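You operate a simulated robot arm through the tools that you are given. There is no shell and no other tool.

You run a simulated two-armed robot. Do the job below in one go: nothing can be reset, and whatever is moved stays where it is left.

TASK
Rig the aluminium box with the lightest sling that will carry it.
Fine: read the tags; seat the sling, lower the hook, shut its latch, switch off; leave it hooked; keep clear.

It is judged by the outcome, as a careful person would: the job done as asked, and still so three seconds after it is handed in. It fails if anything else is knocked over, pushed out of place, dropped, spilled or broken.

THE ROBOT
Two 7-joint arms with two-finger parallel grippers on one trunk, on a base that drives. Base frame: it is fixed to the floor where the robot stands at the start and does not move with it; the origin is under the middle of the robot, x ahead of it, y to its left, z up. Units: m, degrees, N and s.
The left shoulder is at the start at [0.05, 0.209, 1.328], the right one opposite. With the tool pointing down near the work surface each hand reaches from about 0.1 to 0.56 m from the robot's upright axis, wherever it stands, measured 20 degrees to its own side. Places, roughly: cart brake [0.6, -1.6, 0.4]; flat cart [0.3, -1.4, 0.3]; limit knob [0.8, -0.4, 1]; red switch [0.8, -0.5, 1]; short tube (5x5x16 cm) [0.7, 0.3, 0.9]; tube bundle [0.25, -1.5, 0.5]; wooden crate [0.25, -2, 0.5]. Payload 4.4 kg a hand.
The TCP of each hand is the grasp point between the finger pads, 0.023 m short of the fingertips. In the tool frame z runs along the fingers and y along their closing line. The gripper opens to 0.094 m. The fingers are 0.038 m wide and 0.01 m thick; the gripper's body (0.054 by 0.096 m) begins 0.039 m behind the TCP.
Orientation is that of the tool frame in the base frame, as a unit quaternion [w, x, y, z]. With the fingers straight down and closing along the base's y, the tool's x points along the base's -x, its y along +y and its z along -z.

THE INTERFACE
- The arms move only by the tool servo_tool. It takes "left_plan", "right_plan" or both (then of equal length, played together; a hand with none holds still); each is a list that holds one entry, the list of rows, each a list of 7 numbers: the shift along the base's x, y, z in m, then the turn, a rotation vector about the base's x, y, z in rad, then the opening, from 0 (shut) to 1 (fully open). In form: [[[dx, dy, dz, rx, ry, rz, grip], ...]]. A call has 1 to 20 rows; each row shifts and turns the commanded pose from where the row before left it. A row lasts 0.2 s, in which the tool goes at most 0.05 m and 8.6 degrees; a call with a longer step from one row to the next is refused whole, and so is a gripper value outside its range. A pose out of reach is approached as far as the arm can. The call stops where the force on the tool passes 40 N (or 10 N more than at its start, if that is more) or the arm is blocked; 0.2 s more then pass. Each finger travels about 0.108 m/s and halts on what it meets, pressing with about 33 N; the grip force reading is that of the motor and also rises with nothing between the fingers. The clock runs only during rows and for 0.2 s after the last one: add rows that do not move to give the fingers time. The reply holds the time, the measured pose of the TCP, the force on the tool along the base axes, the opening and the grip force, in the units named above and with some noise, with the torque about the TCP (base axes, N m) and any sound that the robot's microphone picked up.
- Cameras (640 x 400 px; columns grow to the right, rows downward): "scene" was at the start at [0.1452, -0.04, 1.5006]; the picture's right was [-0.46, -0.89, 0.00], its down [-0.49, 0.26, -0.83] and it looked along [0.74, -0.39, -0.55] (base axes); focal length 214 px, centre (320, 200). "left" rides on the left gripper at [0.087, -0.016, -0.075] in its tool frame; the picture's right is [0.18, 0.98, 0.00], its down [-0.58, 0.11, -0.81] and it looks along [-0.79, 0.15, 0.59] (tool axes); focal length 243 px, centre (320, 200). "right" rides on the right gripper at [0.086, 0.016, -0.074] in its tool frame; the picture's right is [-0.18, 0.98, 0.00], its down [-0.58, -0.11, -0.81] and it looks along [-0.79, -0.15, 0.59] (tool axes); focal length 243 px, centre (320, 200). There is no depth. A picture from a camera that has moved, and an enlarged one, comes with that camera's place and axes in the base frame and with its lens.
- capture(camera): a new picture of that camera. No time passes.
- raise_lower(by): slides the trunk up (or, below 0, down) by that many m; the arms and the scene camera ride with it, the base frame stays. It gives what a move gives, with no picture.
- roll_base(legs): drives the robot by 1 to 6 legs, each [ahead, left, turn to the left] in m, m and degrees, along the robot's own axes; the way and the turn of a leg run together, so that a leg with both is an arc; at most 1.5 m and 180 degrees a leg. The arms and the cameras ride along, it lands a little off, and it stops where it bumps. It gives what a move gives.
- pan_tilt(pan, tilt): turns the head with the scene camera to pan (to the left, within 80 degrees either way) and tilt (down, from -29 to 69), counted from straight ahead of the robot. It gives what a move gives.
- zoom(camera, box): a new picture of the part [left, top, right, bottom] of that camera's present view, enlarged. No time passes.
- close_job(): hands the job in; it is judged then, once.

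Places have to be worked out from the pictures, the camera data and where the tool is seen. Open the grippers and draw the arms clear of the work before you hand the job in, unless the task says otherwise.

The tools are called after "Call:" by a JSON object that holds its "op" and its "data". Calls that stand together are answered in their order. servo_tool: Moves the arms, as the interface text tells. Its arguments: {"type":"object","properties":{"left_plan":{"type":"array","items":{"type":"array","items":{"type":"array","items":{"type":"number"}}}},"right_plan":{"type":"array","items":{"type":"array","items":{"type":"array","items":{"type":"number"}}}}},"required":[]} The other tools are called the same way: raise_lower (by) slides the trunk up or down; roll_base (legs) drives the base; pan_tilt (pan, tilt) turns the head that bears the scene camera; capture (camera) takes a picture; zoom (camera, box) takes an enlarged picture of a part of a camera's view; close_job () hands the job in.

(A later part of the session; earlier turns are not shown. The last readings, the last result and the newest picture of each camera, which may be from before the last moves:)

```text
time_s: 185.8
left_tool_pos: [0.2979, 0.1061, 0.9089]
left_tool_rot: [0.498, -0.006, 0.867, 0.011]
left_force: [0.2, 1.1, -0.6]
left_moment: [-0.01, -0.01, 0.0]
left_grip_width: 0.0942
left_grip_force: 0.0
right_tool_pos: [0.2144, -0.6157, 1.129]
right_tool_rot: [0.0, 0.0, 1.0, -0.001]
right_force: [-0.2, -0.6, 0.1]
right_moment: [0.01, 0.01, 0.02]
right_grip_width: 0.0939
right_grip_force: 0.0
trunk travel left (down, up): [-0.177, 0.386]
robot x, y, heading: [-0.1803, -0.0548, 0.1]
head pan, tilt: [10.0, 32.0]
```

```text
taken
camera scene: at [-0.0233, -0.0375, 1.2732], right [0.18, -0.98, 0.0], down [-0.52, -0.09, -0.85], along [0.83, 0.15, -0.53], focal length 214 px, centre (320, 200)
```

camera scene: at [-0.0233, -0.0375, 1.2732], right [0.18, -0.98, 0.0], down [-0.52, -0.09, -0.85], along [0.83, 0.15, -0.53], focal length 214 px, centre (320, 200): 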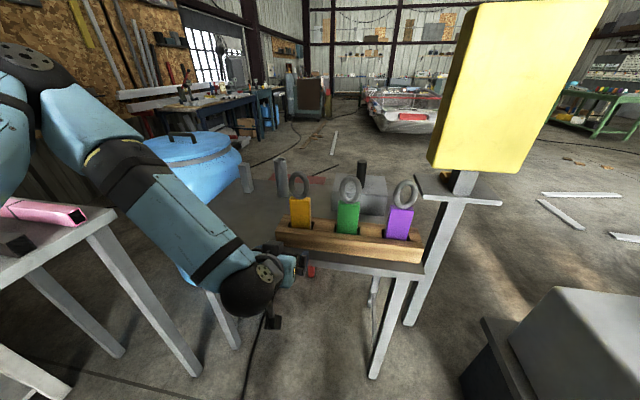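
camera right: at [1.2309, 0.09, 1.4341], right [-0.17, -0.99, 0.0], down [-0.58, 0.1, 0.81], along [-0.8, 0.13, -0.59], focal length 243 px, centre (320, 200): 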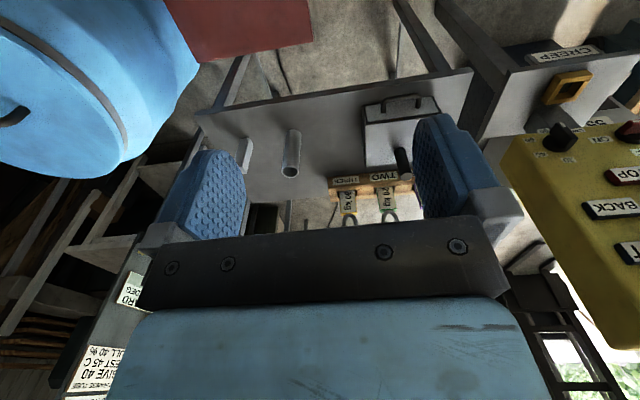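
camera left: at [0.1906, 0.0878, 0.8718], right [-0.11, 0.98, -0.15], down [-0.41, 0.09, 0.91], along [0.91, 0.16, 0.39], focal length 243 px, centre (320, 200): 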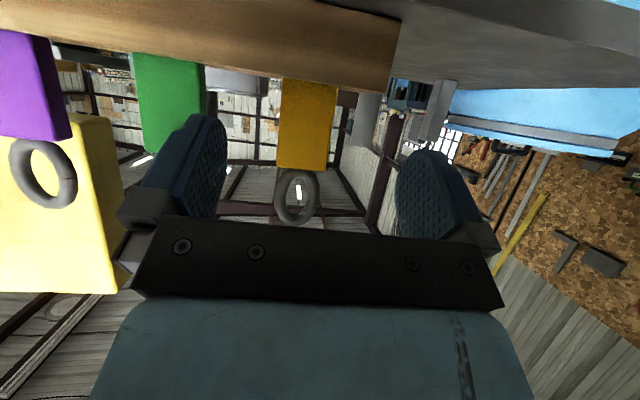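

The block lines up with the gripper (block centre y≈0.109 at this height). I'll trim the small yaw, advance to just around the block, and check.

Call:
{"op": "servo_tool", "data": {"left_plan": [[[0.03, 0.001, 0, -0.005, 0, -0.01, 1], [0.03, 0.001, 0, -0.005, 0, -0.01, 1], [0.03, 0.001, 0, 0, 0, 0, 1], [0.03, 0, 0, 0, 0, 0, 1], [0.02, 0, 0, 0, 0, 0, 1], [0, 0, 0, 0, 0, 0, 1]]]}}

Call:
{"op": "capture", "data": {"camera": "left"}}

Call:
{"op": "capture", "data": {"camera": "scene"}}

```text
time_s: 187.2
left_tool_pos: [0.4374, 0.1102, 0.9097]
left_tool_rot: [0.498, 0.0, 0.867, 0.001]
left_force: [0.0, 0.1, 0.6]
left_moment: [0.02, -0.03, 0.0]
left_grip_width: 0.094
left_grip_force: 0.1
right_tool_pos: [0.2127, -0.6153, 1.1293]
right_tool_rot: [0.0, -0.001, 1.0, -0.001]
right_force: [0.4, -0.2, 1.4]
right_moment: [0.04, -0.03, 0.01]
right_grip_width: 0.0938
right_grip_force: 0.1
trunk travel left (down, up): [-0.177, 0.386]
robot x, y, heading: [-0.1748, -0.0583, -0.2]
head pan, tilt: [10.0, 32.0]
```

```text
taken
camera left: at [0.3296, 0.0931, 0.8719], right [-0.09, 0.98, -0.16], down [-0.4, 0.11, 0.91], along [0.91, 0.15, 0.39], focal length 243 px, centre (320, 200)
```

left: 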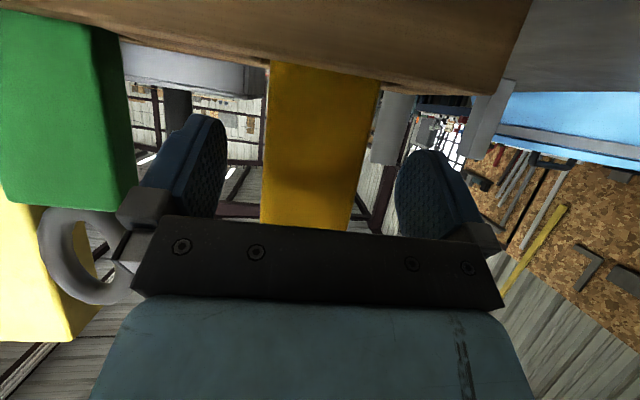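

```text
taken
camera scene: at [-0.0235, -0.0376, 1.2733], right [0.18, -0.98, 0.0], down [-0.52, -0.09, -0.85], along [0.83, 0.15, -0.53], focal length 214 px, centre (320, 200)
```

scene: 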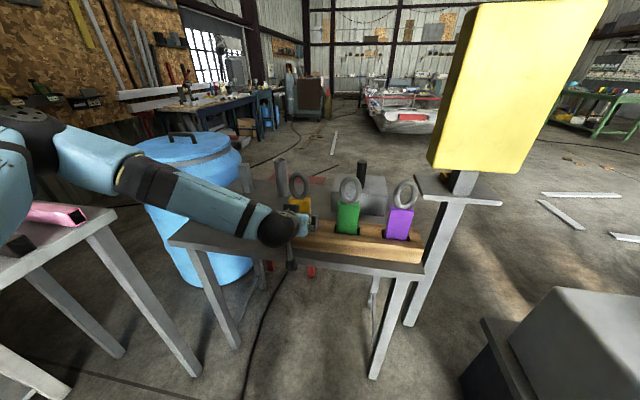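

The block sits centred between the fingers. I'll advance the last 4.5 cm and close on the block's sides.

Call:
{"op": "servo_tool", "data": {"left_plan": [[[0.015, 0, 0, 0, 0, 0, 1], [0.015, 0, 0, 0, 0, 0, 1], [0.014, 0, 0, 0, 0, 0, 1], [0, 0, 0, 0, 0, 0, 1]]]}}

Call:
{"op": "capture", "data": {"camera": "left"}}

Call:
{"op": "zoom", "data": {"camera": "scene", "box": [260, 160, 380, 260]}}

```text
time_s: 188.2
left_tool_pos: [0.4816, 0.1069, 0.9082]
left_tool_rot: [0.498, 0.001, 0.867, 0.001]
left_force: [-0.6, 0.7, 0.1]
left_moment: [0.0, -0.01, -0.07]
left_grip_width: 0.0941
left_grip_force: 0.1
right_tool_pos: [0.2137, -0.6152, 1.1293]
right_tool_rot: [0.0, -0.001, 1.0, 0.0]
right_force: [0.9, 0.7, 0.1]
right_moment: [-0.01, 0.0, -0.05]
right_grip_width: 0.0943
right_grip_force: 0.0
trunk travel left (down, up): [-0.177, 0.386]
robot x, y, heading: [-0.1767, -0.056, 0.1]
head pan, tilt: [10.0, 32.0]
```

```text
taken
camera left: at [0.374, 0.0921, 0.8712], right [-0.09, 0.98, -0.16], down [-0.4, 0.11, 0.91], along [0.91, 0.15, 0.39], focal length 243 px, centre (320, 200)
```

left: 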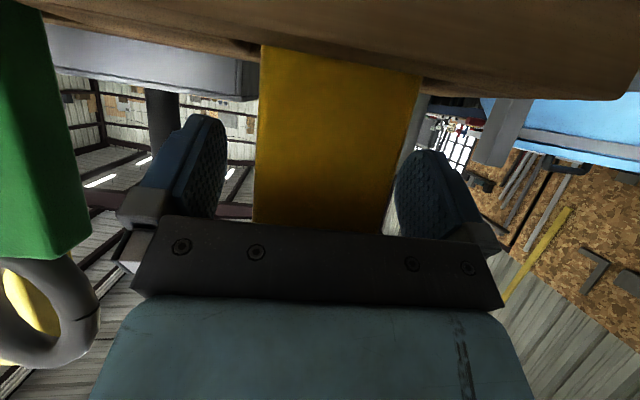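

```text
4.00 times, centred on (320, 210) of scene
camera zoom: at [-0.0235, -0.0376, 1.2733], right [0.18, -0.98, 0.0], down [-0.52, -0.09, -0.85], along [0.83, 0.15, -0.53], focal length 858 px, centre (320, 160)
```

zoom: 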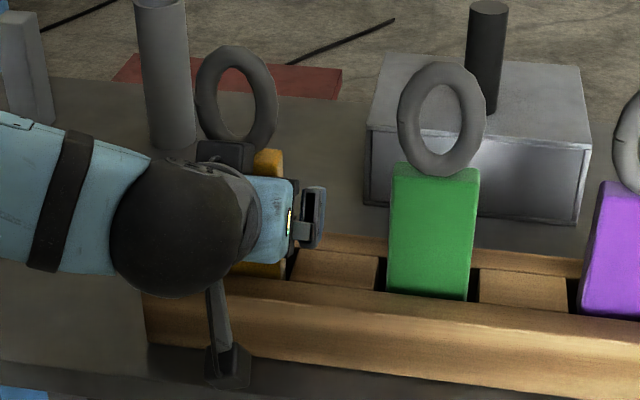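

Clear on both sides; I'll trim 3 mm in y and close the gripper.

Call:
{"op": "servo_tool", "data": {"left_plan": [[[0, 0.003, 0, 0, 0, 0, 1], [0, 0, 0, 0, 0, 0, 0.7], [0, 0, 0, 0, 0, 0, 0.5], [0, 0, 0, 0, 0, 0, 0.3], [0, 0, 0, 0, 0, 0, 0.2], [0, 0, 0, 0, 0, 0, 0.2]]]}}

Call:
{"op": "capture", "data": {"camera": "left"}}

```text
time_s: 189.6
left_tool_pos: [0.4815, 0.1114, 0.9102]
left_tool_rot: [0.498, 0.001, 0.867, 0.0]
left_force: [0.2, 0.3, 1.9]
left_moment: [-0.23, -0.06, 0.0]
left_grip_width: 0.06
left_grip_force: 32.6
right_tool_pos: [0.213, -0.6144, 1.1295]
right_tool_rot: [0.0, -0.002, 1.0, 0.0]
right_force: [-0.1, 0.1, -0.2]
right_moment: [-0.01, 0.01, -0.02]
right_grip_width: 0.0938
right_grip_force: 0.1
trunk travel left (down, up): [-0.177, 0.386]
robot x, y, heading: [-0.1812, -0.0532, -0.0]
head pan, tilt: [10.0, 32.0]
```

```text
taken
camera left: at [0.3738, 0.0951, 0.8718], right [-0.09, 0.98, -0.16], down [-0.4, 0.11, 0.91], along [0.91, 0.15, 0.39], focal length 243 px, centre (320, 200)
```

left: 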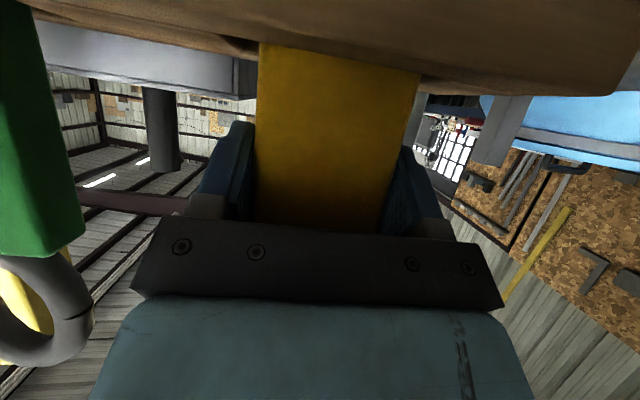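

The gripper holds the block at 6.0 cm width with full grip force. Now I'll lift straight up, gently.

Call:
{"op": "servo_tool", "data": {"left_plan": [[[0, 0, 0.01, 0, 0, 0, 0.2], [0, 0, 0.015, 0, 0, 0, 0.2], [0, 0, 0.015, 0, 0, 0, 0.2], [0, 0, 0.02, 0, 0, 0, 0.2], [0, 0, 0.02, 0, 0, 0, 0.2], [0, 0, 0.02, 0, 0, 0, 0.2], [0, 0, 0, 0, 0, 0, 0.2]]]}}

Call:
{"op": "capture", "data": {"camera": "scene"}}

Call:
{"op": "zoom", "data": {"camera": "scene", "box": [260, 120, 400, 260]}}

```text
time_s: 191.2
left_tool_pos: [0.4818, 0.1122, 1.009]
left_tool_rot: [0.497, 0.0, 0.868, 0.001]
left_force: [0.3, 1.1, -5.4]
left_moment: [0.01, 0.01, 0.0]
left_grip_width: 0.0598
left_grip_force: 32.6
right_tool_pos: [0.2156, -0.6137, 1.1305]
right_tool_rot: [-0.001, -0.002, 1.0, 0.0]
right_force: [0.7, -0.5, -0.4]
right_moment: [0.0, 0.01, 0.01]
right_grip_width: 0.0939
right_grip_force: 0.1
trunk travel left (down, up): [-0.177, 0.386]
robot x, y, heading: [-0.1801, -0.0558, -0.2]
head pan, tilt: [10.0, 32.0]
```

```text
taken
camera scene: at [-0.0226, -0.0373, 1.2731], right [0.18, -0.98, 0.0], down [-0.52, -0.09, -0.85], along [0.83, 0.15, -0.53], focal length 214 px, centre (320, 200)
```

scene: 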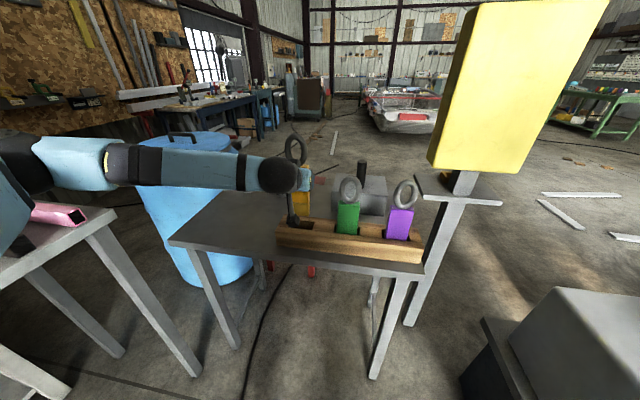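

```text
2.86 times, centred on (330, 190) of scene
camera zoom: at [-0.0226, -0.0373, 1.2731], right [0.18, -0.98, 0.0], down [-0.52, -0.09, -0.85], along [0.83, 0.15, -0.53], focal length 613 px, centre (291, 229)
```

zoom: 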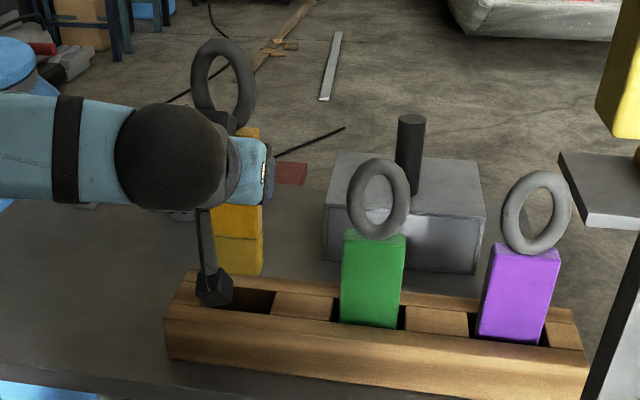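

The sling is out of its slot (5.4 N, block bottom at z≈0.89, about 0.117 below the TCP). I'll lift a bit more and then back away from the bench.

Call:
{"op": "servo_tool", "data": {"left_plan": [[[0, 0, 0.02, 0, 0, 0, 0.2], [0, 0, 0.02, 0, 0, 0, 0.2], [0, 0, 0.02, 0, 0, 0, 0.2], [0, 0, 0, 0, 0, 0, 0.2]]]}}

Call:
{"op": "roll_base", "data": {"legs": [[-0.35, 0, 0]]}}

Call:
{"op": "capture", "data": {"camera": "scene"}}

Call:
{"op": "capture", "data": {"camera": "left"}}

```text
time_s: 192.2
left_tool_pos: [0.4811, 0.1133, 1.0671]
left_tool_rot: [0.497, 0.0, 0.868, 0.001]
left_force: [0.2, -0.4, -4.8]
left_moment: [-0.05, 0.01, 0.02]
left_grip_width: 0.0599
left_grip_force: 32.9
right_tool_pos: [0.2146, -0.6145, 1.1289]
right_tool_rot: [-0.002, -0.001, 1.0, 0.0]
right_force: [0.4, -0.1, 0.5]
right_moment: [0.01, 0.04, -0.01]
right_grip_width: 0.0939
right_grip_force: 0.1
trunk travel left (down, up): [-0.177, 0.386]
robot x, y, heading: [-0.1758, -0.0564, 0.1]
head pan, tilt: [10.0, 32.0]
```

```text
time_s: 194.4
left_tool_pos: [0.1353, 0.1126, 1.0682]
left_tool_rot: [0.498, -0.002, 0.867, 0.002]
left_force: [-0.9, 0.2, -4.6]
left_moment: [-0.03, 0.01, -0.02]
left_grip_width: 0.06
left_grip_force: 33.1
right_tool_pos: [-0.1309, -0.6144, 1.1292]
right_tool_rot: [-0.001, -0.002, 1.0, 0.001]
right_force: [0.1, -0.4, 0.7]
right_moment: [0.0, -0.02, -0.03]
right_grip_width: 0.0938
right_grip_force: 0.1
trunk travel left (down, up): [-0.177, 0.386]
robot x, y, heading: [-0.5221, -0.0561, 0.1]
head pan, tilt: [10.0, 32.0]
```

```text
taken
camera scene: at [-0.3686, -0.0381, 1.2732], right [0.18, -0.98, 0.0], down [-0.52, -0.09, -0.85], along [0.83, 0.15, -0.53], focal length 214 px, centre (320, 200)
```

scene: 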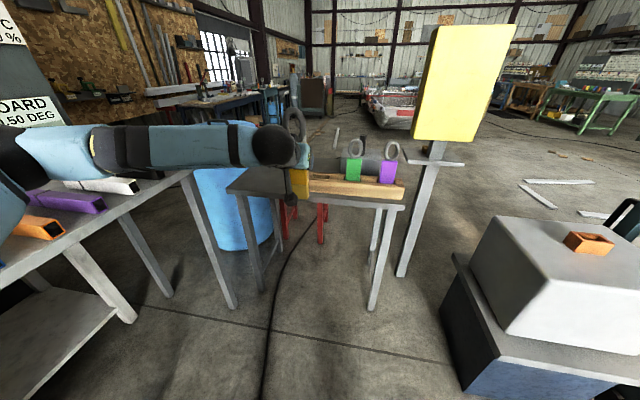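

```text
taken
camera left: at [0.0285, 0.0965, 1.0302], right [-0.1, 0.98, -0.16], down [-0.4, 0.11, 0.91], along [0.91, 0.15, 0.39], focal length 243 px, centre (320, 200)
```

left: 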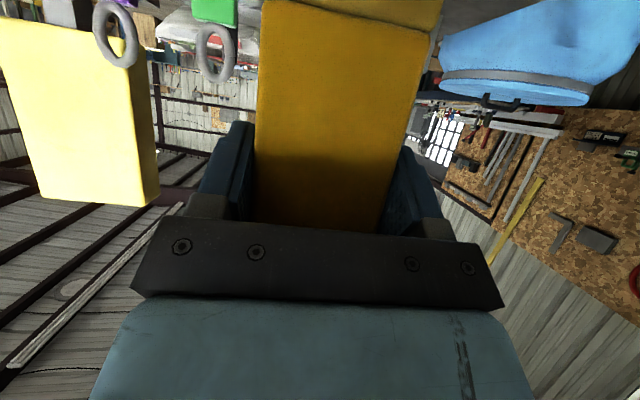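

The sling is held clear of the bench. I'll zoom on the held sling to see the shape of its lower end, which must fit the socket.

Call:
{"op": "zoom", "data": {"camera": "scene", "box": [250, 90, 350, 210]}}

Call:
{"op": "zoom", "data": {"camera": "left", "box": [220, 0, 460, 150]}}

```text
3.33 times, centred on (300, 150) of scene
camera zoom: at [-0.3686, -0.0381, 1.2732], right [0.18, -0.98, 0.0], down [-0.52, -0.09, -0.85], along [0.83, 0.15, -0.53], focal length 715 px, centre (387, 367)
```

zoom: 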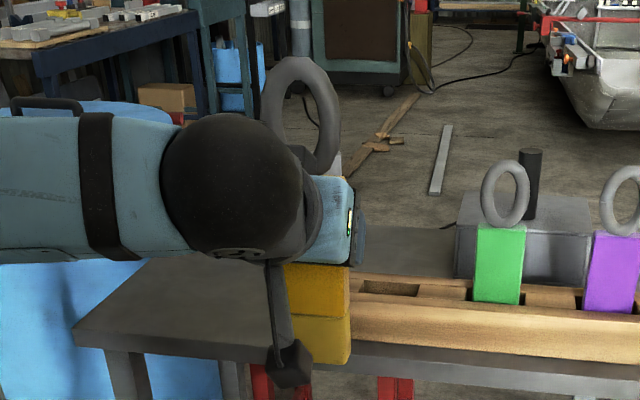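

```text
2.67 times, centred on (340, 75) of left
camera zoom: at [0.0285, 0.0965, 1.0302], right [-0.1, 0.98, -0.16], down [-0.4, 0.11, 0.91], along [0.91, 0.15, 0.39], focal length 647 px, centre (267, 533)
```

zoom: 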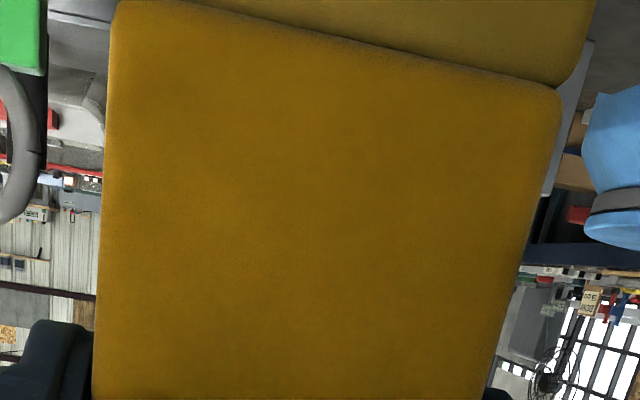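

The sling has a 5 cm plug under its body (step ≈0.065 below TCP, bottom ≈0.113 below). I'll strafe right to line up with the aluminium box, staying back at x≈-0.52.

Call:
{"op": "roll_base", "data": {"legs": [[0, -0.93, 0]]}}

Call:
{"op": "pan_tilt", "data": {"pan": 5, "tilt": 30}}

Call:
{"op": "capture", "data": {"camera": "scene"}}

```text
time_s: 203.2
left_tool_pos: [0.1397, -0.8423, 1.0668]
left_tool_rot: [0.498, -0.002, 0.867, 0.002]
left_force: [0.1, -0.2, -4.8]
left_moment: [0.0, 0.02, 0.01]
left_grip_width: 0.06
left_grip_force: 32.9
right_tool_pos: [-0.1214, -1.5728, 1.129]
right_tool_rot: [0.0, -0.004, 1.0, 0.0]
right_force: [-0.7, -1.0, 0.5]
right_moment: [-0.01, -0.01, 0.03]
right_grip_width: 0.094
right_grip_force: 0.0
trunk travel left (down, up): [-0.177, 0.386]
robot x, y, heading: [-0.5202, -1.0136, 0.4]
head pan, tilt: [10.0, 32.0]
```

```text
time_s: 203.8
left_tool_pos: [0.1407, -0.8424, 1.0652]
left_tool_rot: [0.497, -0.002, 0.868, 0.002]
left_force: [0.2, 0.4, -5.2]
left_moment: [-0.02, -0.02, 0.04]
left_grip_width: 0.06
left_grip_force: 33.0
right_tool_pos: [-0.1224, -1.5721, 1.129]
right_tool_rot: [0.0, -0.005, 1.0, 0.0]
right_force: [-0.3, -0.5, -0.4]
right_moment: [0.0, 0.0, 0.02]
right_grip_width: 0.0942
right_grip_force: 0.0
trunk travel left (down, up): [-0.177, 0.386]
robot x, y, heading: [-0.5178, -1.0102, 0.7]
head pan, tilt: [5.0, 30.0]
```

```text
taken
camera scene: at [-0.3606, -1.0036, 1.2763], right [0.1, -1.0, 0.0], down [-0.5, -0.05, -0.87], along [0.86, 0.08, -0.5], focal length 214 px, centre (320, 200)
```

scene: 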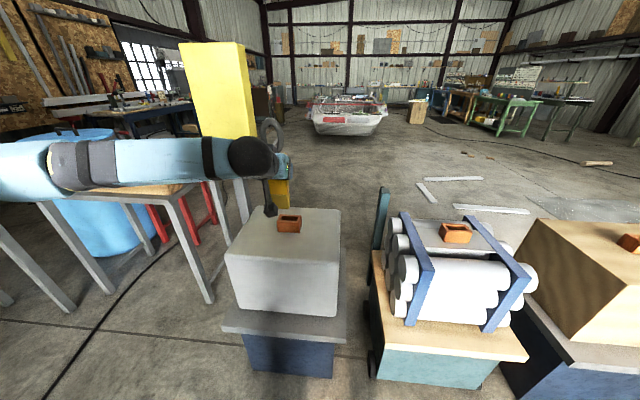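

The box and socket are right ahead. I'll zoom on the socket for precise measurement.

Call:
{"op": "zoom", "data": {"camera": "scene", "box": [240, 180, 340, 260]}}

Call:
{"op": "zoom", "data": {"camera": "scene", "box": [210, 190, 360, 350]}}

```text
5.00 times, centred on (290, 220) of scene
camera zoom: at [-0.3606, -1.0036, 1.2763], right [0.1, -1.0, 0.0], down [-0.5, -0.05, -0.87], along [0.86, 0.08, -0.5], focal length 1072 px, centre (470, 100)
```

zoom: 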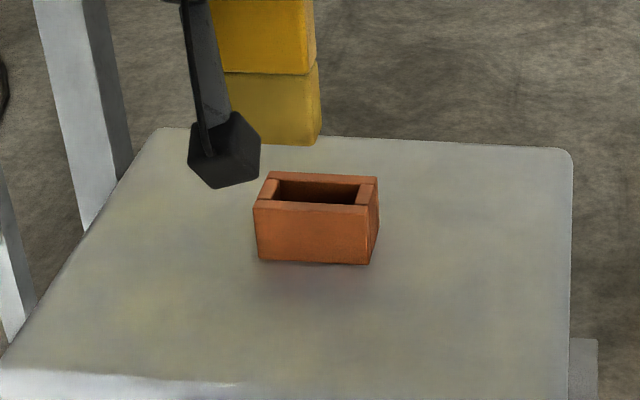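

```text
2.50 times, centred on (285, 270) of scene
camera zoom: at [-0.3606, -1.0036, 1.2763], right [0.1, -1.0, 0.0], down [-0.5, -0.05, -0.87], along [0.86, 0.08, -0.5], focal length 536 px, centre (408, 25)
```

zoom: 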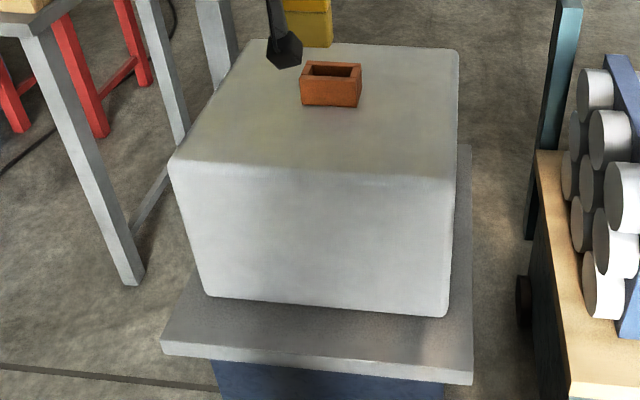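

Near-side and far-side rays agree on the socket top centre at about [0.309, -0.817, 0.80], aligned with the axes. I'll drive forward 0.16 m (leaving >10 cm to the stand) with the sling held high above the socket.

Call:
{"op": "roll_base", "data": {"legs": [[0.16, 0, -0.5]]}}

Call:
{"op": "servo_tool", "data": {"right_plan": [[[0, 0, 0, 0, 0, 0.1496, 1], [0, 0, 0, 0, 0, 0.1496, 1], [0, 0, 0, 0, 0, 0.1496, 1], [0, 0, 0, 0, 0, 0.1496, 1], [0, 0, 0, 0, 0, 0.1496, 1], [0, 0, 0, 0, 0, 0.1496, 1], [0, 0, 0, 0, 0, 0.1496, 1], [0, 0, 0, 0, 0, 0.1496, 1], [0, 0, 0, 0, 0, 0.1496, 1], [0, 0, 0, 0, 0, 0.1496, 1]]]}}

Call:
{"op": "capture", "data": {"camera": "right"}}

Call:
{"op": "capture", "data": {"camera": "scene"}}

```text
time_s: 205.3
left_tool_pos: [0.3012, -0.846, 1.0661]
left_tool_rot: [0.497, 0.0, 0.868, 0.001]
left_force: [0.0, -0.3, -4.7]
left_moment: [0.02, 0.02, 0.04]
left_grip_width: 0.0601
left_grip_force: 32.5
right_tool_pos: [0.0325, -1.5735, 1.129]
right_tool_rot: [-0.001, -0.001, 1.0, 0.0]
right_force: [0.2, -0.3, -0.3]
right_moment: [-0.05, 0.03, 0.0]
right_grip_width: 0.0938
right_grip_force: 0.1
trunk travel left (down, up): [-0.177, 0.386]
robot x, y, heading: [-0.3586, -1.0132, 0.3]
head pan, tilt: [5.0, 30.0]
```

```text
time_s: 207.5
left_tool_pos: [0.3014, -0.8448, 1.0656]
left_tool_rot: [0.497, 0.0, 0.868, 0.0]
left_force: [0.1, 0.4, -4.3]
left_moment: [-0.01, -0.03, -0.02]
left_grip_width: 0.0598
left_grip_force: 33.0
right_tool_pos: [-0.0705, -1.2884, 1.1762]
right_tool_rot: [0.0, -0.63, 0.776, -0.005]
right_force: [0.4, 0.0, 0.4]
right_moment: [-0.03, -0.02, 0.0]
right_grip_width: 0.0942
right_grip_force: 0.0
right hand out of reach, approached as far as the arm can: row 3, 4, 5, 6, 7, 8, 9, 10
trunk travel left (down, up): [-0.177, 0.386]
robot x, y, heading: [-0.3609, -1.0151, 0.2]
head pan, tilt: [5.0, 30.0]
```

```text
taken
camera right: at [-0.1035, -1.3688, 1.2508], right [-0.92, 0.38, -0.01], down [0.22, 0.55, 0.8], along [0.31, 0.74, -0.6], focal length 243 px, centre (320, 200)
```

right: 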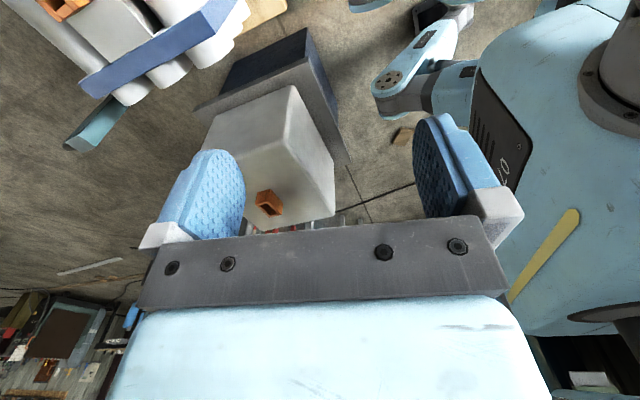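

```text
taken
camera scene: at [-0.2023, -1.003, 1.2761], right [0.09, -1.0, 0.0], down [-0.5, -0.05, -0.87], along [0.86, 0.08, -0.5], focal length 214 px, centre (320, 200)
```

scene: 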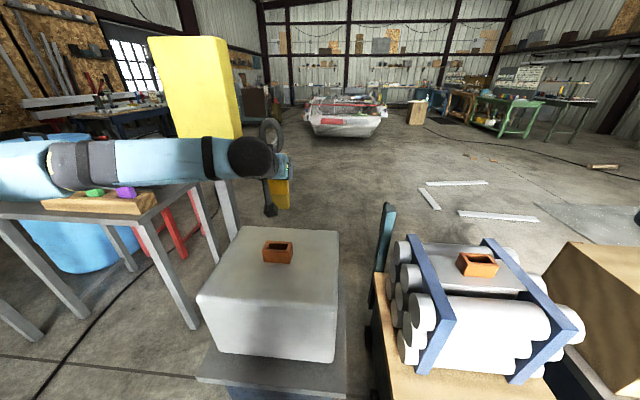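

The right wrist reached a limit while yawing but now looks toward the box from the side. I'll move it forward and pitch it so its camera views the socket and the sling's plug from the -y side.

Call:
{"op": "servo_tool", "data": {"right_plan": [[[0.04, 0, -0.005, 0, 0, 0.05, 1], [0.04, 0, -0.005, 0, 0, 0.05, 1], [0.04, 0, -0.005, 0, 0, 0.05, 1], [0.04, 0, -0.005, 0, 0, 0.05, 1], [0.03, 0, 0, 0.13, 0, 0, 1], [0, 0, 0, 0.13, 0, 0, 1], [0, 0, 0, 0.13, 0, 0, 1], [0, 0, 0, 0.13, 0, 0, 1]]]}}

Call:
{"op": "capture", "data": {"camera": "right"}}

```text
time_s: 209.3
left_tool_pos: [0.3, -0.8449, 1.0666]
left_tool_rot: [0.497, 0.001, 0.868, 0.001]
left_force: [0.3, 0.3, -3.8]
left_moment: [-0.02, 0.0, 0.0]
left_grip_width: 0.0601
left_grip_force: 33.0
right_tool_pos: [-0.0671, -1.1305, 1.1957]
right_tool_rot: [0.184, -0.68, 0.687, 0.178]
right_force: [0.1, 0.1, 0.1]
right_moment: [0.01, -0.01, -0.03]
right_grip_width: 0.0939
right_grip_force: 0.0
right hand out of reach, approached as far as the arm can: row 1, 2, 3, 4, 5, 6, 7, 8
trunk travel left (down, up): [-0.177, 0.386]
robot x, y, heading: [-0.3582, -1.0121, 0.3]
head pan, tilt: [5.0, 30.0]
```

```text
taken
camera right: at [-0.0844, -1.2429, 1.2173], right [-0.98, 0.17, 0.09], down [0.11, 0.1, 0.99], along [0.16, 0.98, -0.12], focal length 243 px, centre (320, 200)
```

right: 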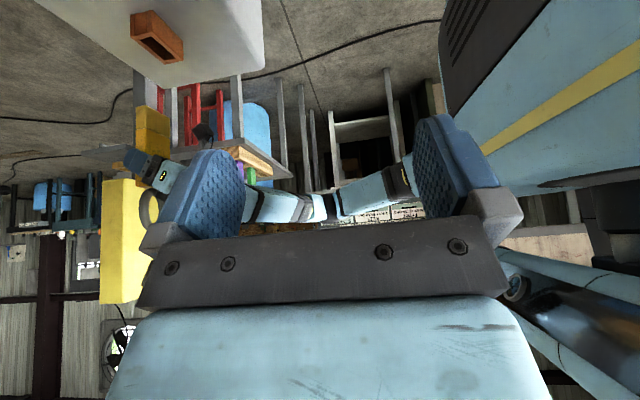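

This gives an oblique side view of both socket and sling. I'll zoom in on both cameras to triangulate plug against socket.

Call:
{"op": "zoom", "data": {"camera": "right", "box": [100, 0, 220, 75]}}

Call:
{"op": "zoom", "data": {"camera": "right", "box": [100, 80, 220, 155]}}

Call:
{"op": "zoom", "data": {"camera": "scene", "box": [230, 150, 330, 275]}}

```text
5.33 times, centred on (160, 38) of right
camera zoom: at [-0.0844, -1.2429, 1.2173], right [-0.98, 0.17, 0.09], down [0.11, 0.1, 0.99], along [0.16, 0.98, -0.12], focal length 1294 px, centre (1173, 1067)
```

zoom: 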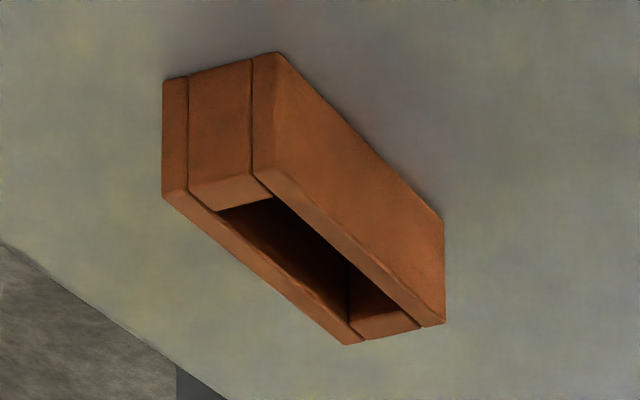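

```text
5.33 times, centred on (160, 118) of right
camera zoom: at [-0.0844, -1.2429, 1.2173], right [-0.98, 0.17, 0.09], down [0.11, 0.1, 0.99], along [0.16, 0.98, -0.12], focal length 1294 px, centre (1173, 640)
```

zoom: 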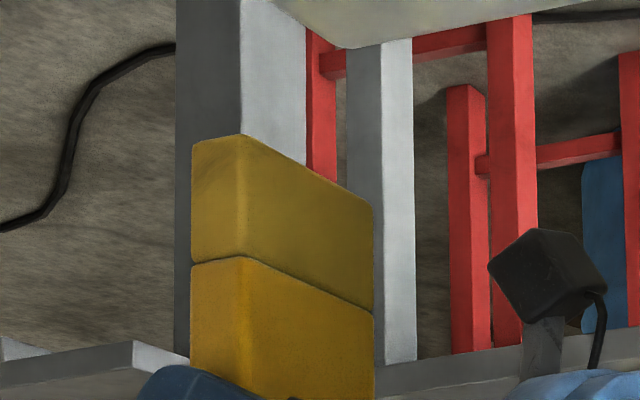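

```text
3.20 times, centred on (280, 212) of scene
camera zoom: at [-0.203, -1.0044, 1.2763], right [0.09, -1.0, 0.0], down [-0.5, -0.04, -0.87], along [0.86, 0.08, -0.5], focal length 686 px, centre (448, 160)
```

zoom: 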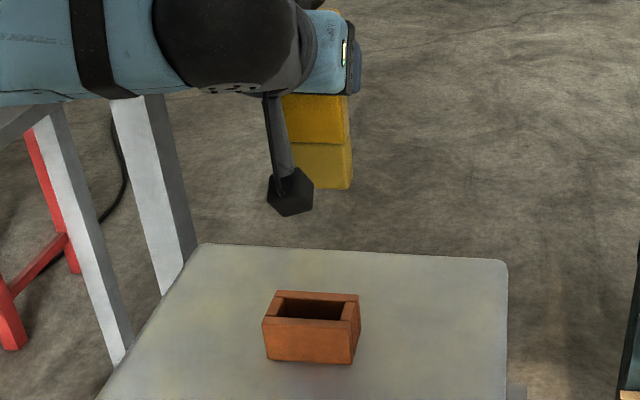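

The plug and body share one cross-section (~2.2 x 6.0 cm) and the hole measures ~2.3 x 6.4 cm, so I need about ±2 mm. I'll take tighter zooms for a precise differential triangulation.

Call:
{"op": "zoom", "data": {"camera": "scene", "box": [260, 232, 300, 268]}}

Call:
{"op": "zoom", "data": {"camera": "scene", "box": [265, 170, 305, 215]}}

Call:
{"op": "zoom", "data": {"camera": "right", "box": [125, 95, 185, 140]}}

Call:
{"op": "zoom", "data": {"camera": "right", "box": [125, 5, 190, 68]}}

```text
11.11 times, centred on (280, 250) of scene
camera zoom: at [-0.203, -1.0044, 1.2763], right [0.09, -1.0, 0.0], down [-0.5, -0.04, -0.87], along [0.86, 0.08, -0.5], focal length 2383 px, centre (764, -356)
```

zoom: 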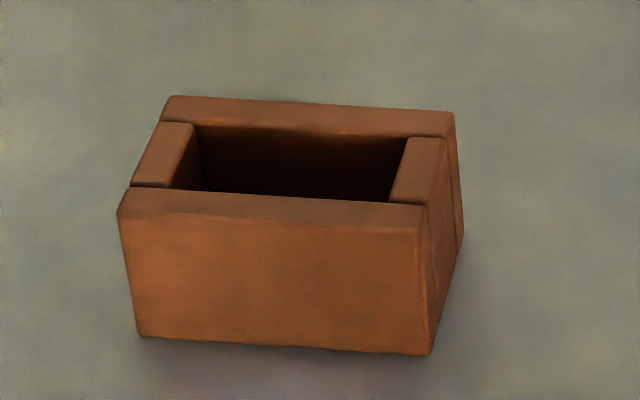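

```text
8.89 times, centred on (285, 192) of scene
camera zoom: at [-0.203, -1.0044, 1.2763], right [0.09, -1.0, 0.0], down [-0.5, -0.04, -0.87], along [0.86, 0.08, -0.5], focal length 1906 px, centre (631, 267)
```

zoom: 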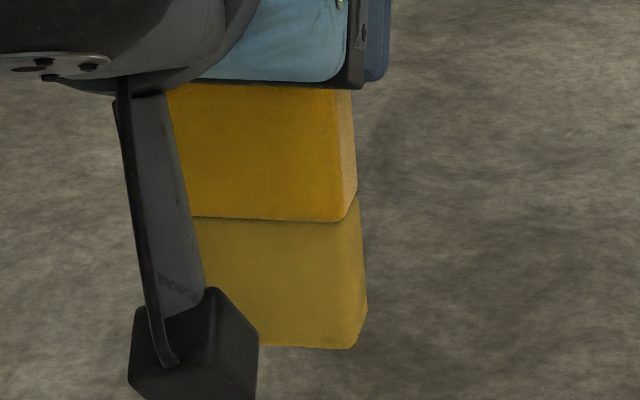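

```text
8.89 times, centred on (155, 118) of right
camera zoom: at [-0.0844, -1.2429, 1.2173], right [-0.98, 0.17, 0.09], down [0.11, 0.1, 0.99], along [0.16, 0.98, -0.12], focal length 2157 px, centre (1787, 933)
```

zoom: 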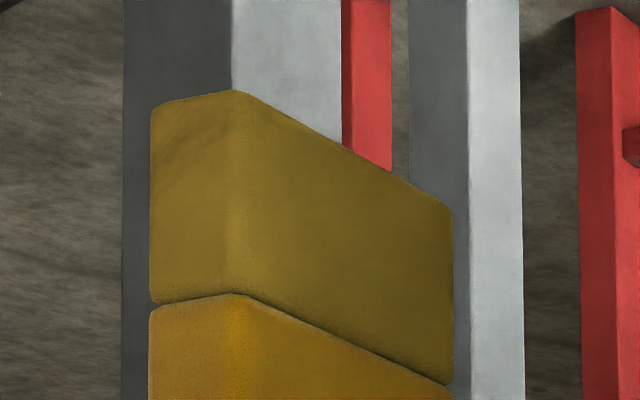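

```text
6.35 times, centred on (158, 36) of right
camera zoom: at [-0.0844, -1.2429, 1.2173], right [-0.98, 0.17, 0.09], down [0.11, 0.1, 0.99], along [0.16, 0.98, -0.12], focal length 1540 px, centre (1352, 1238)
```

zoom: 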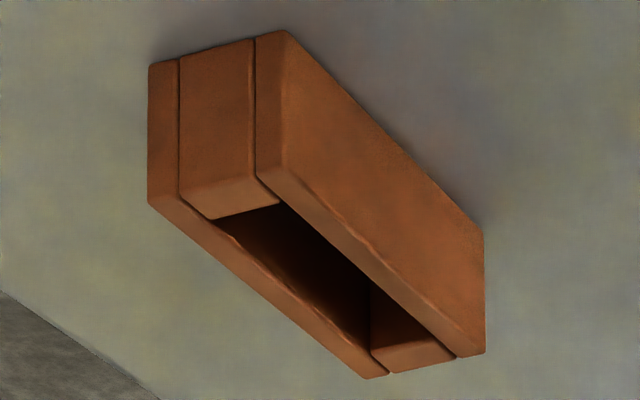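

Triangulation: hole centre ≈[0.310, -0.815], rim z≈0.795, box top z≈0.745; plug centre ≈[0.300, -0.842], bottom z≈0.957. I'll shift (+10, +27 mm) and lower to just above the rim, then re-measure.

Call:
{"op": "servo_tool", "data": {"left_plan": [[[0.005, 0.013, 0, 0, 0, 0, 0.2], [0.0055, 0.0136, 0, 0, 0, 0, 0.2], [0, 0, -0.03, 0, 0, 0, 0.2], [0, 0, -0.04, 0, 0, 0, 0.2], [0, 0, -0.04, 0, 0, 0, 0.2], [0, 0, -0.025, 0, 0, 0, 0.2], [0, 0, 0, 0, 0, 0, 0.2], [0, 0, 0, 0, 0, 0, 0.2]]]}}

Call:
{"op": "zoom", "data": {"camera": "scene", "box": [255, 215, 305, 265]}}

Call:
{"op": "zoom", "data": {"camera": "right", "box": [115, 0, 195, 80]}}

```text
time_s: 211.1
left_tool_pos: [0.3089, -0.82, 0.9329]
left_tool_rot: [0.497, 0.0, 0.868, 0.001]
left_force: [0.4, -0.4, -4.9]
left_moment: [-0.02, -0.02, 0.02]
left_grip_width: 0.0601
left_grip_force: 32.8
right_tool_pos: [-0.0674, -1.1313, 1.1947]
right_tool_rot: [0.183, -0.68, 0.688, 0.178]
right_force: [-0.8, 0.7, 0.1]
right_moment: [0.04, -0.01, -0.01]
right_grip_width: 0.0939
right_grip_force: 0.0
trunk travel left (down, up): [-0.177, 0.386]
robot x, y, heading: [-0.3618, -1.0145, 0.1]
head pan, tilt: [5.0, 30.0]
```

```text
8.00 times, centred on (280, 240) of scene
camera zoom: at [-0.2026, -1.0038, 1.2762], right [0.09, -1.0, 0.0], down [-0.5, -0.04, -0.87], along [0.86, 0.08, -0.5], focal length 1716 px, centre (640, -120)
```

zoom: 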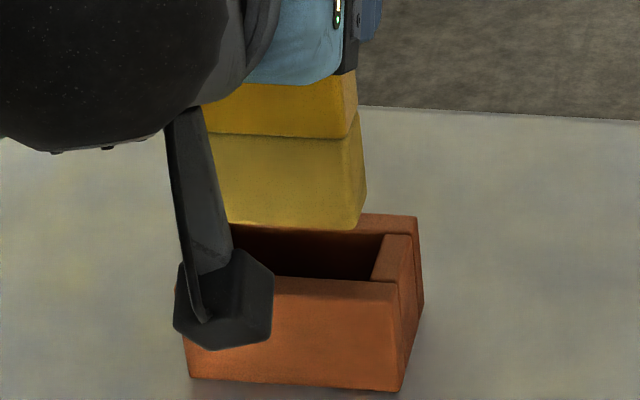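

```text
5.00 times, centred on (155, 40) of right
camera zoom: at [-0.084, -1.2424, 1.2174], right [-0.98, 0.17, 0.09], down [0.11, 0.11, 0.99], along [0.16, 0.98, -0.12], focal length 1213 px, centre (1145, 1000)
```

zoom: 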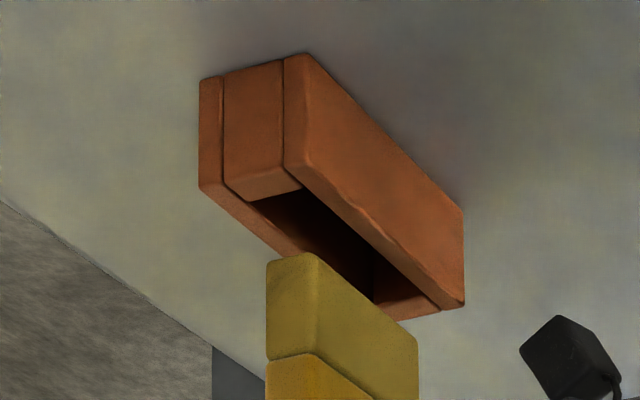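

The plug is within ~1–2 mm of the hole centre (needs about -1 mm x, -1.5 mm y). I'll apply that and lower into the hole in small steps, watching the force.

Call:
{"op": "servo_tool", "data": {"left_plan": [[[-0.001, -0.0015, -0.01, 0, 0, 0, 0.2], [0, 0, -0.01, 0, 0, 0, 0.2], [0, 0, -0.006, 0, 0, 0, 0.2], [0, 0, -0.006, 0, 0, 0, 0.2], [0, 0, 0, 0, 0, 0, 0.2]]]}}

Call:
{"op": "zoom", "data": {"camera": "scene", "box": [255, 215, 305, 265]}}

Call:
{"op": "zoom", "data": {"camera": "right", "box": [115, 0, 195, 80]}}

```text
time_s: 212.3
left_tool_pos: [0.3093, -0.8197, 0.8991]
left_tool_rot: [0.497, 0.0, 0.868, 0.001]
left_force: [3.6, -0.4, -3.8]
left_moment: [0.08, -0.42, -0.12]
left_grip_width: 0.0599
left_grip_force: 32.9
right_tool_pos: [-0.066, -1.131, 1.1959]
right_tool_rot: [0.183, -0.679, 0.688, 0.177]
right_force: [-0.1, -0.6, -0.4]
right_moment: [0.0, -0.02, -0.02]
right_grip_width: 0.094
right_grip_force: 0.0
trunk travel left (down, up): [-0.177, 0.386]
robot x, y, heading: [-0.3644, -1.0116, 0.2]
head pan, tilt: [5.0, 30.0]
```

```text
8.00 times, centred on (280, 240) of scene
camera zoom: at [-0.2025, -1.0039, 1.2762], right [0.09, -1.0, 0.0], down [-0.5, -0.04, -0.87], along [0.86, 0.08, -0.5], focal length 1716 px, centre (640, -120)
```

zoom: 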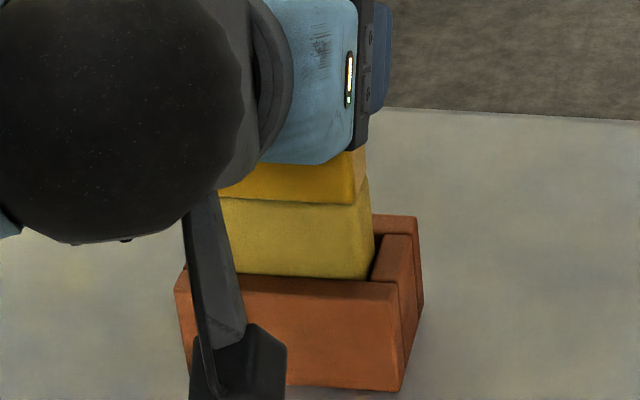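

```text
5.00 times, centred on (155, 40) of right
camera zoom: at [-0.0838, -1.2425, 1.2173], right [-0.98, 0.17, 0.09], down [0.11, 0.11, 0.99], along [0.16, 0.98, -0.12], focal length 1213 px, centre (1145, 1000)
```

zoom: 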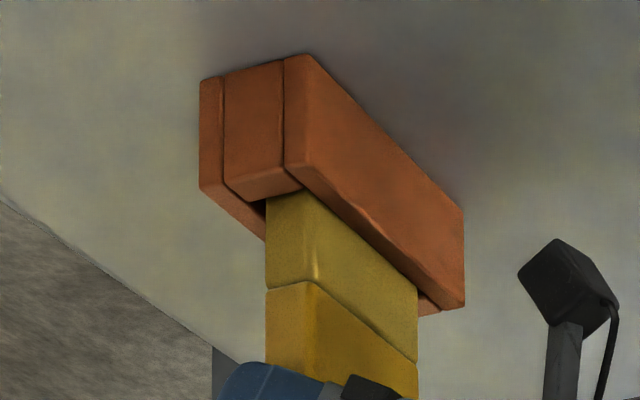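

It's entering the hole with a light +x push (3.6 N at the plug's tip), so I'll ease back +1 mm in x and keep lowering gently.

Call:
{"op": "servo_tool", "data": {"left_plan": [[[0.0012, 0, 0, 0, 0, 0, 0.2], [0, 0, -0.005, 0, 0, 0, 0.2], [0, 0, -0.005, 0, 0, 0, 0.2], [0, 0, 0, 0, 0, 0, 0.2]]]}}

```text
time_s: 213.3
left_tool_pos: [0.3106, -0.8193, 0.8892]
left_tool_rot: [0.498, 0.0, 0.867, 0.001]
left_force: [0.7, -0.1, -4.8]
left_moment: [0.02, -0.01, -0.03]
left_grip_width: 0.0599
left_grip_force: 33.1
right_tool_pos: [-0.0672, -1.1307, 1.1944]
right_tool_rot: [0.183, -0.68, 0.688, 0.177]
right_force: [0.4, 0.3, -0.3]
right_moment: [-0.01, 0.01, -0.05]
right_grip_width: 0.0939
right_grip_force: 0.1
trunk travel left (down, up): [-0.177, 0.386]
robot x, y, heading: [-0.3584, -1.0155, 0.2]
head pan, tilt: [5.0, 30.0]
```

The side force is gone and the plug is sliding down freely (z 0.889). I'll continue down toward the box top (expected seat at TCP z≈0.854).

Call:
{"op": "servo_tool", "data": {"left_plan": [[[0, 0, -0.008, 0, 0, 0, 0.2], [0, 0, -0.008, 0, 0, 0, 0.2], [0, 0, -0.008, 0, 0, 0, 0.2], [0, 0, -0.005, 0, 0, 0, 0.2], [0, 0, 0, 0, 0, 0, 0.2]]]}}

Call:
{"op": "zoom", "data": {"camera": "scene", "box": [245, 190, 315, 265]}}

Call:
{"op": "zoom", "data": {"camera": "right", "box": [105, 0, 205, 100]}}

```text
time_s: 214.5
left_tool_pos: [0.3105, -0.8196, 0.8606]
left_tool_rot: [0.497, 0.0, 0.868, 0.001]
left_force: [0.7, -0.4, -4.2]
left_moment: [0.01, 0.0, 0.0]
left_grip_width: 0.0597
left_grip_force: 33.2
right_tool_pos: [-0.067, -1.1314, 1.1949]
right_tool_rot: [0.183, -0.68, 0.688, 0.177]
right_force: [0.2, 0.4, 0.2]
right_moment: [0.0, -0.01, 0.0]
right_grip_width: 0.0938
right_grip_force: 0.0
trunk travel left (down, up): [-0.177, 0.386]
robot x, y, heading: [-0.3604, -1.0102, 0.2]
head pan, tilt: [5.0, 30.0]
```

```text
5.33 times, centred on (280, 228) of scene
camera zoom: at [-0.2027, -1.0038, 1.2763], right [0.09, -1.0, 0.0], down [-0.5, -0.04, -0.87], along [0.86, 0.08, -0.5], focal length 1144 px, centre (533, 53)
```

zoom: 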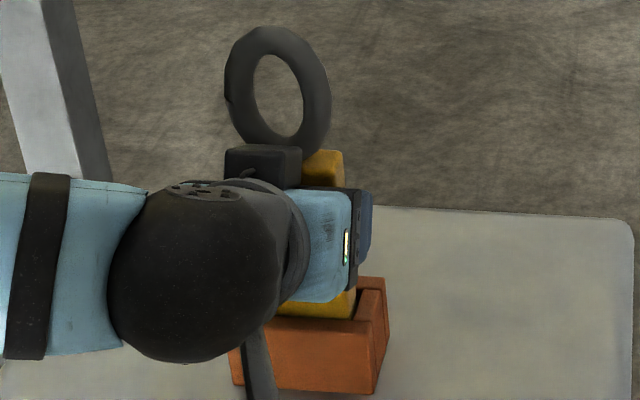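

```text
4.00 times, centred on (155, 50) of right
camera zoom: at [-0.084, -1.2424, 1.2174], right [-0.98, 0.17, 0.09], down [0.11, 0.11, 0.99], along [0.16, 0.98, -0.12], focal length 970 px, centre (980, 800)
```

zoom: 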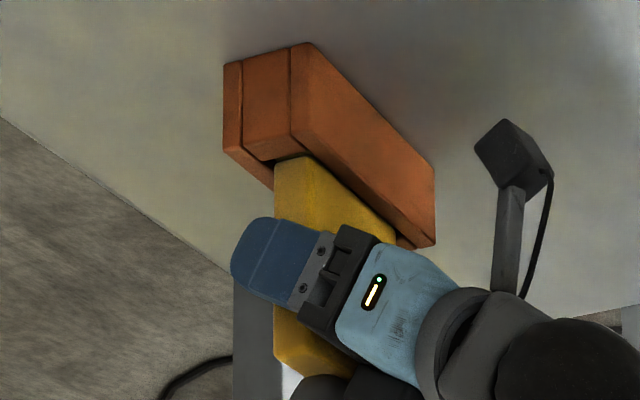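

Nearly seated, still no bottom contact. I'll creep down a few millimetres more until the force shows it resting.

Call:
{"op": "servo_tool", "data": {"left_plan": [[[0, 0, -0.003, 0, 0, 0, 0.2], [0, 0, -0.003, 0, 0, 0, 0.2], [0, 0, -0.002, 0, 0, 0, 0.2], [0, 0, 0, 0, 0, 0, 0.2]]]}}

```text
time_s: 215.5
left_tool_pos: [0.311, -0.8207, 0.8585]
left_tool_rot: [0.501, -0.001, 0.866, 0.001]
left_force: [3.3, 6.4, 31.1]
left_moment: [-0.08, -0.06, 0.08]
left_grip_width: 0.0591
left_grip_force: 33.5
right_tool_pos: [-0.0713, -1.1303, 1.1954]
right_tool_rot: [0.184, -0.68, 0.687, 0.177]
right_force: [1.2, 0.7, 0.0]
right_moment: [-0.02, 0.03, 0.03]
right_grip_width: 0.0941
right_grip_force: 0.0
trunk travel left (down, up): [-0.177, 0.386]
robot x, y, heading: [-0.358, -1.0147, 0.1]
head pan, tilt: [5.0, 30.0]
```

It has bottomed (31 N upward at z≈0.8585): the sling is seated. I'll relax the downward push and then open the fingers.

Call:
{"op": "servo_tool", "data": {"left_plan": [[[0, 0, 0.003, 0, 0, 0, 0.2], [0, 0, 0.003, 0, 0, 0, 0.2], [0, 0, 0, 0, 0, 0, 0.2]]]}}

```text
time_s: 216.3
left_tool_pos: [0.3091, -0.8211, 0.8568]
left_tool_rot: [0.496, 0.0, 0.868, 0.001]
left_force: [3.6, -1.8, 5.1]
left_moment: [-0.54, -0.5, 0.09]
left_grip_width: 0.0599
left_grip_force: 32.5
right_tool_pos: [-0.0681, -1.1308, 1.1949]
right_tool_rot: [0.184, -0.679, 0.688, 0.177]
right_force: [-0.6, 0.1, 0.2]
right_moment: [-0.01, 0.0, 0.01]
right_grip_width: 0.0939
right_grip_force: 0.1
trunk travel left (down, up): [-0.177, 0.386]
robot x, y, heading: [-0.3585, -1.0142, 0.0]
head pan, tilt: [5.0, 30.0]
```

Forces are near zero now. Opening the fingers.

Call:
{"op": "servo_tool", "data": {"left_plan": [[[0, 0, 0, 0, 0, 0, 0.7], [0, 0, 0, 0, 0, 0, 0.85], [0, 0, 0, 0, 0, 0, 1], [0, 0, 0, 0, 0, 0, 1]]]}}

Call:
{"op": "capture", "data": {"camera": "left"}}

Call:
{"op": "zoom", "data": {"camera": "right", "box": [105, 0, 205, 100]}}

```text
time_s: 217.3
left_tool_pos: [0.3109, -0.82, 0.8587]
left_tool_rot: [0.498, 0.001, 0.867, 0.0]
left_force: [0.5, 0.3, -0.3]
left_moment: [-0.02, 0.01, -0.01]
left_grip_width: 0.094
left_grip_force: 0.1
right_tool_pos: [-0.067, -1.1307, 1.1943]
right_tool_rot: [0.183, -0.68, 0.688, 0.178]
right_force: [0.2, -0.2, 0.9]
right_moment: [-0.01, -0.02, -0.02]
right_grip_width: 0.0938
right_grip_force: 0.1
trunk travel left (down, up): [-0.177, 0.386]
robot x, y, heading: [-0.3585, -1.0136, 0.1]
head pan, tilt: [5.0, 30.0]
```

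```text
taken
camera left: at [0.2033, -0.837, 0.8217], right [-0.09, 0.98, -0.16], down [-0.4, 0.11, 0.91], along [0.91, 0.15, 0.39], focal length 243 px, centre (320, 200)
```

left: 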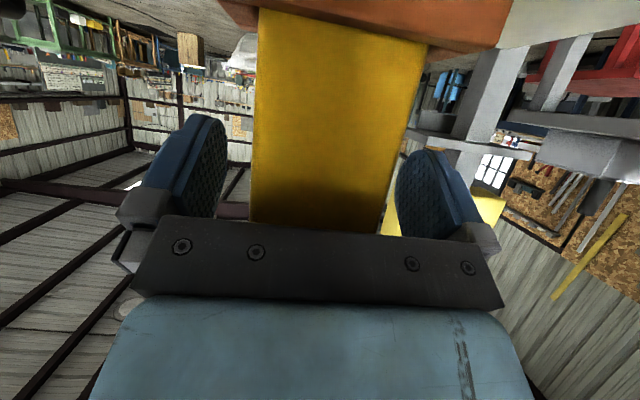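

```text
4.00 times, centred on (155, 50) of right
camera zoom: at [-0.0845, -1.2427, 1.2175], right [-0.98, 0.17, 0.09], down [0.11, 0.11, 0.99], along [0.16, 0.98, -0.12], focal length 970 px, centre (980, 800)
```

zoom: 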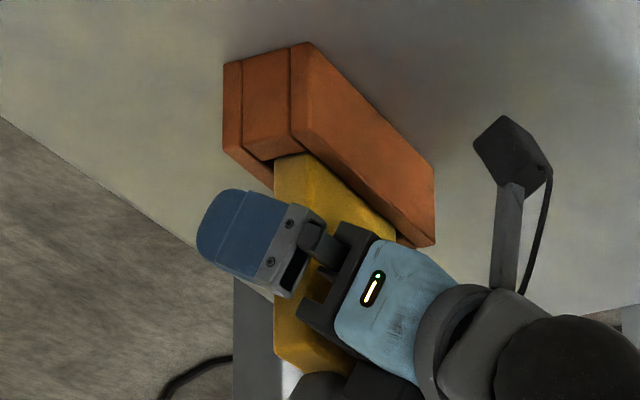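

The sling stands by itself in the socket. I'll withdraw the hand straight back in -x, then up.

Call:
{"op": "servo_tool", "data": {"left_plan": [[[-0.015, 0, 0, 0, 0, 0, 1], [-0.025, 0, 0, 0, 0, 0, 1], [-0.03, 0, 0, 0, 0, 0, 1], [-0.03, 0, 0, 0, 0, 0, 1], [-0.03, 0, 0.01, 0, 0, 0, 1], [-0.03, 0, 0.03, 0, 0, 0, 1], [0, 0, 0.03, 0, 0, 0, 1], [0, 0, 0.03, 0, 0, 0, 1]]]}}

Call:
{"op": "capture", "data": {"camera": "scene"}}

Call:
{"op": "zoom", "data": {"camera": "scene", "box": [230, 170, 340, 280]}}

```text
time_s: 219.1
left_tool_pos: [0.1492, -0.8205, 0.958]
left_tool_rot: [0.497, 0.001, 0.868, 0.001]
left_force: [1.3, 0.2, -0.1]
left_moment: [0.03, 0.01, -0.01]
left_grip_width: 0.0941
left_grip_force: 0.1
right_tool_pos: [-0.0685, -1.1301, 1.1956]
right_tool_rot: [0.183, -0.68, 0.687, 0.177]
right_force: [0.2, 0.5, 0.4]
right_moment: [0.04, -0.05, 0.02]
right_grip_width: 0.094
right_grip_force: 0.0
trunk travel left (down, up): [-0.177, 0.386]
robot x, y, heading: [-0.3609, -1.0106, 0.1]
head pan, tilt: [5.0, 30.0]
```

```text
taken
camera scene: at [-0.2038, -1.0036, 1.2764], right [0.09, -1.0, 0.0], down [-0.5, -0.04, -0.87], along [0.86, 0.08, -0.5], focal length 214 px, centre (320, 200)
```

scene: 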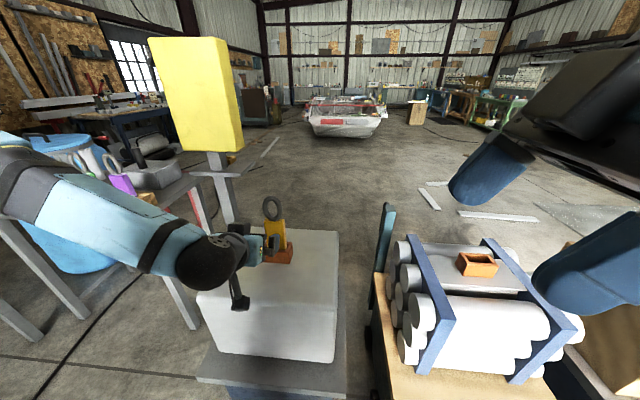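

```text
3.64 times, centred on (285, 225) of scene
camera zoom: at [-0.2038, -1.0036, 1.2764], right [0.09, -1.0, 0.0], down [-0.5, -0.04, -0.87], along [0.86, 0.08, -0.5], focal length 780 px, centre (447, 109)
```

zoom: 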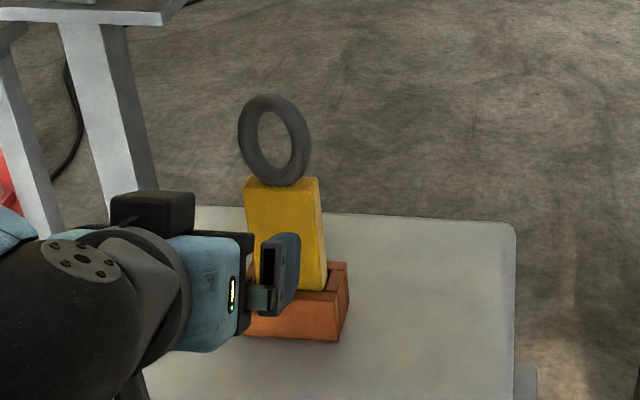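

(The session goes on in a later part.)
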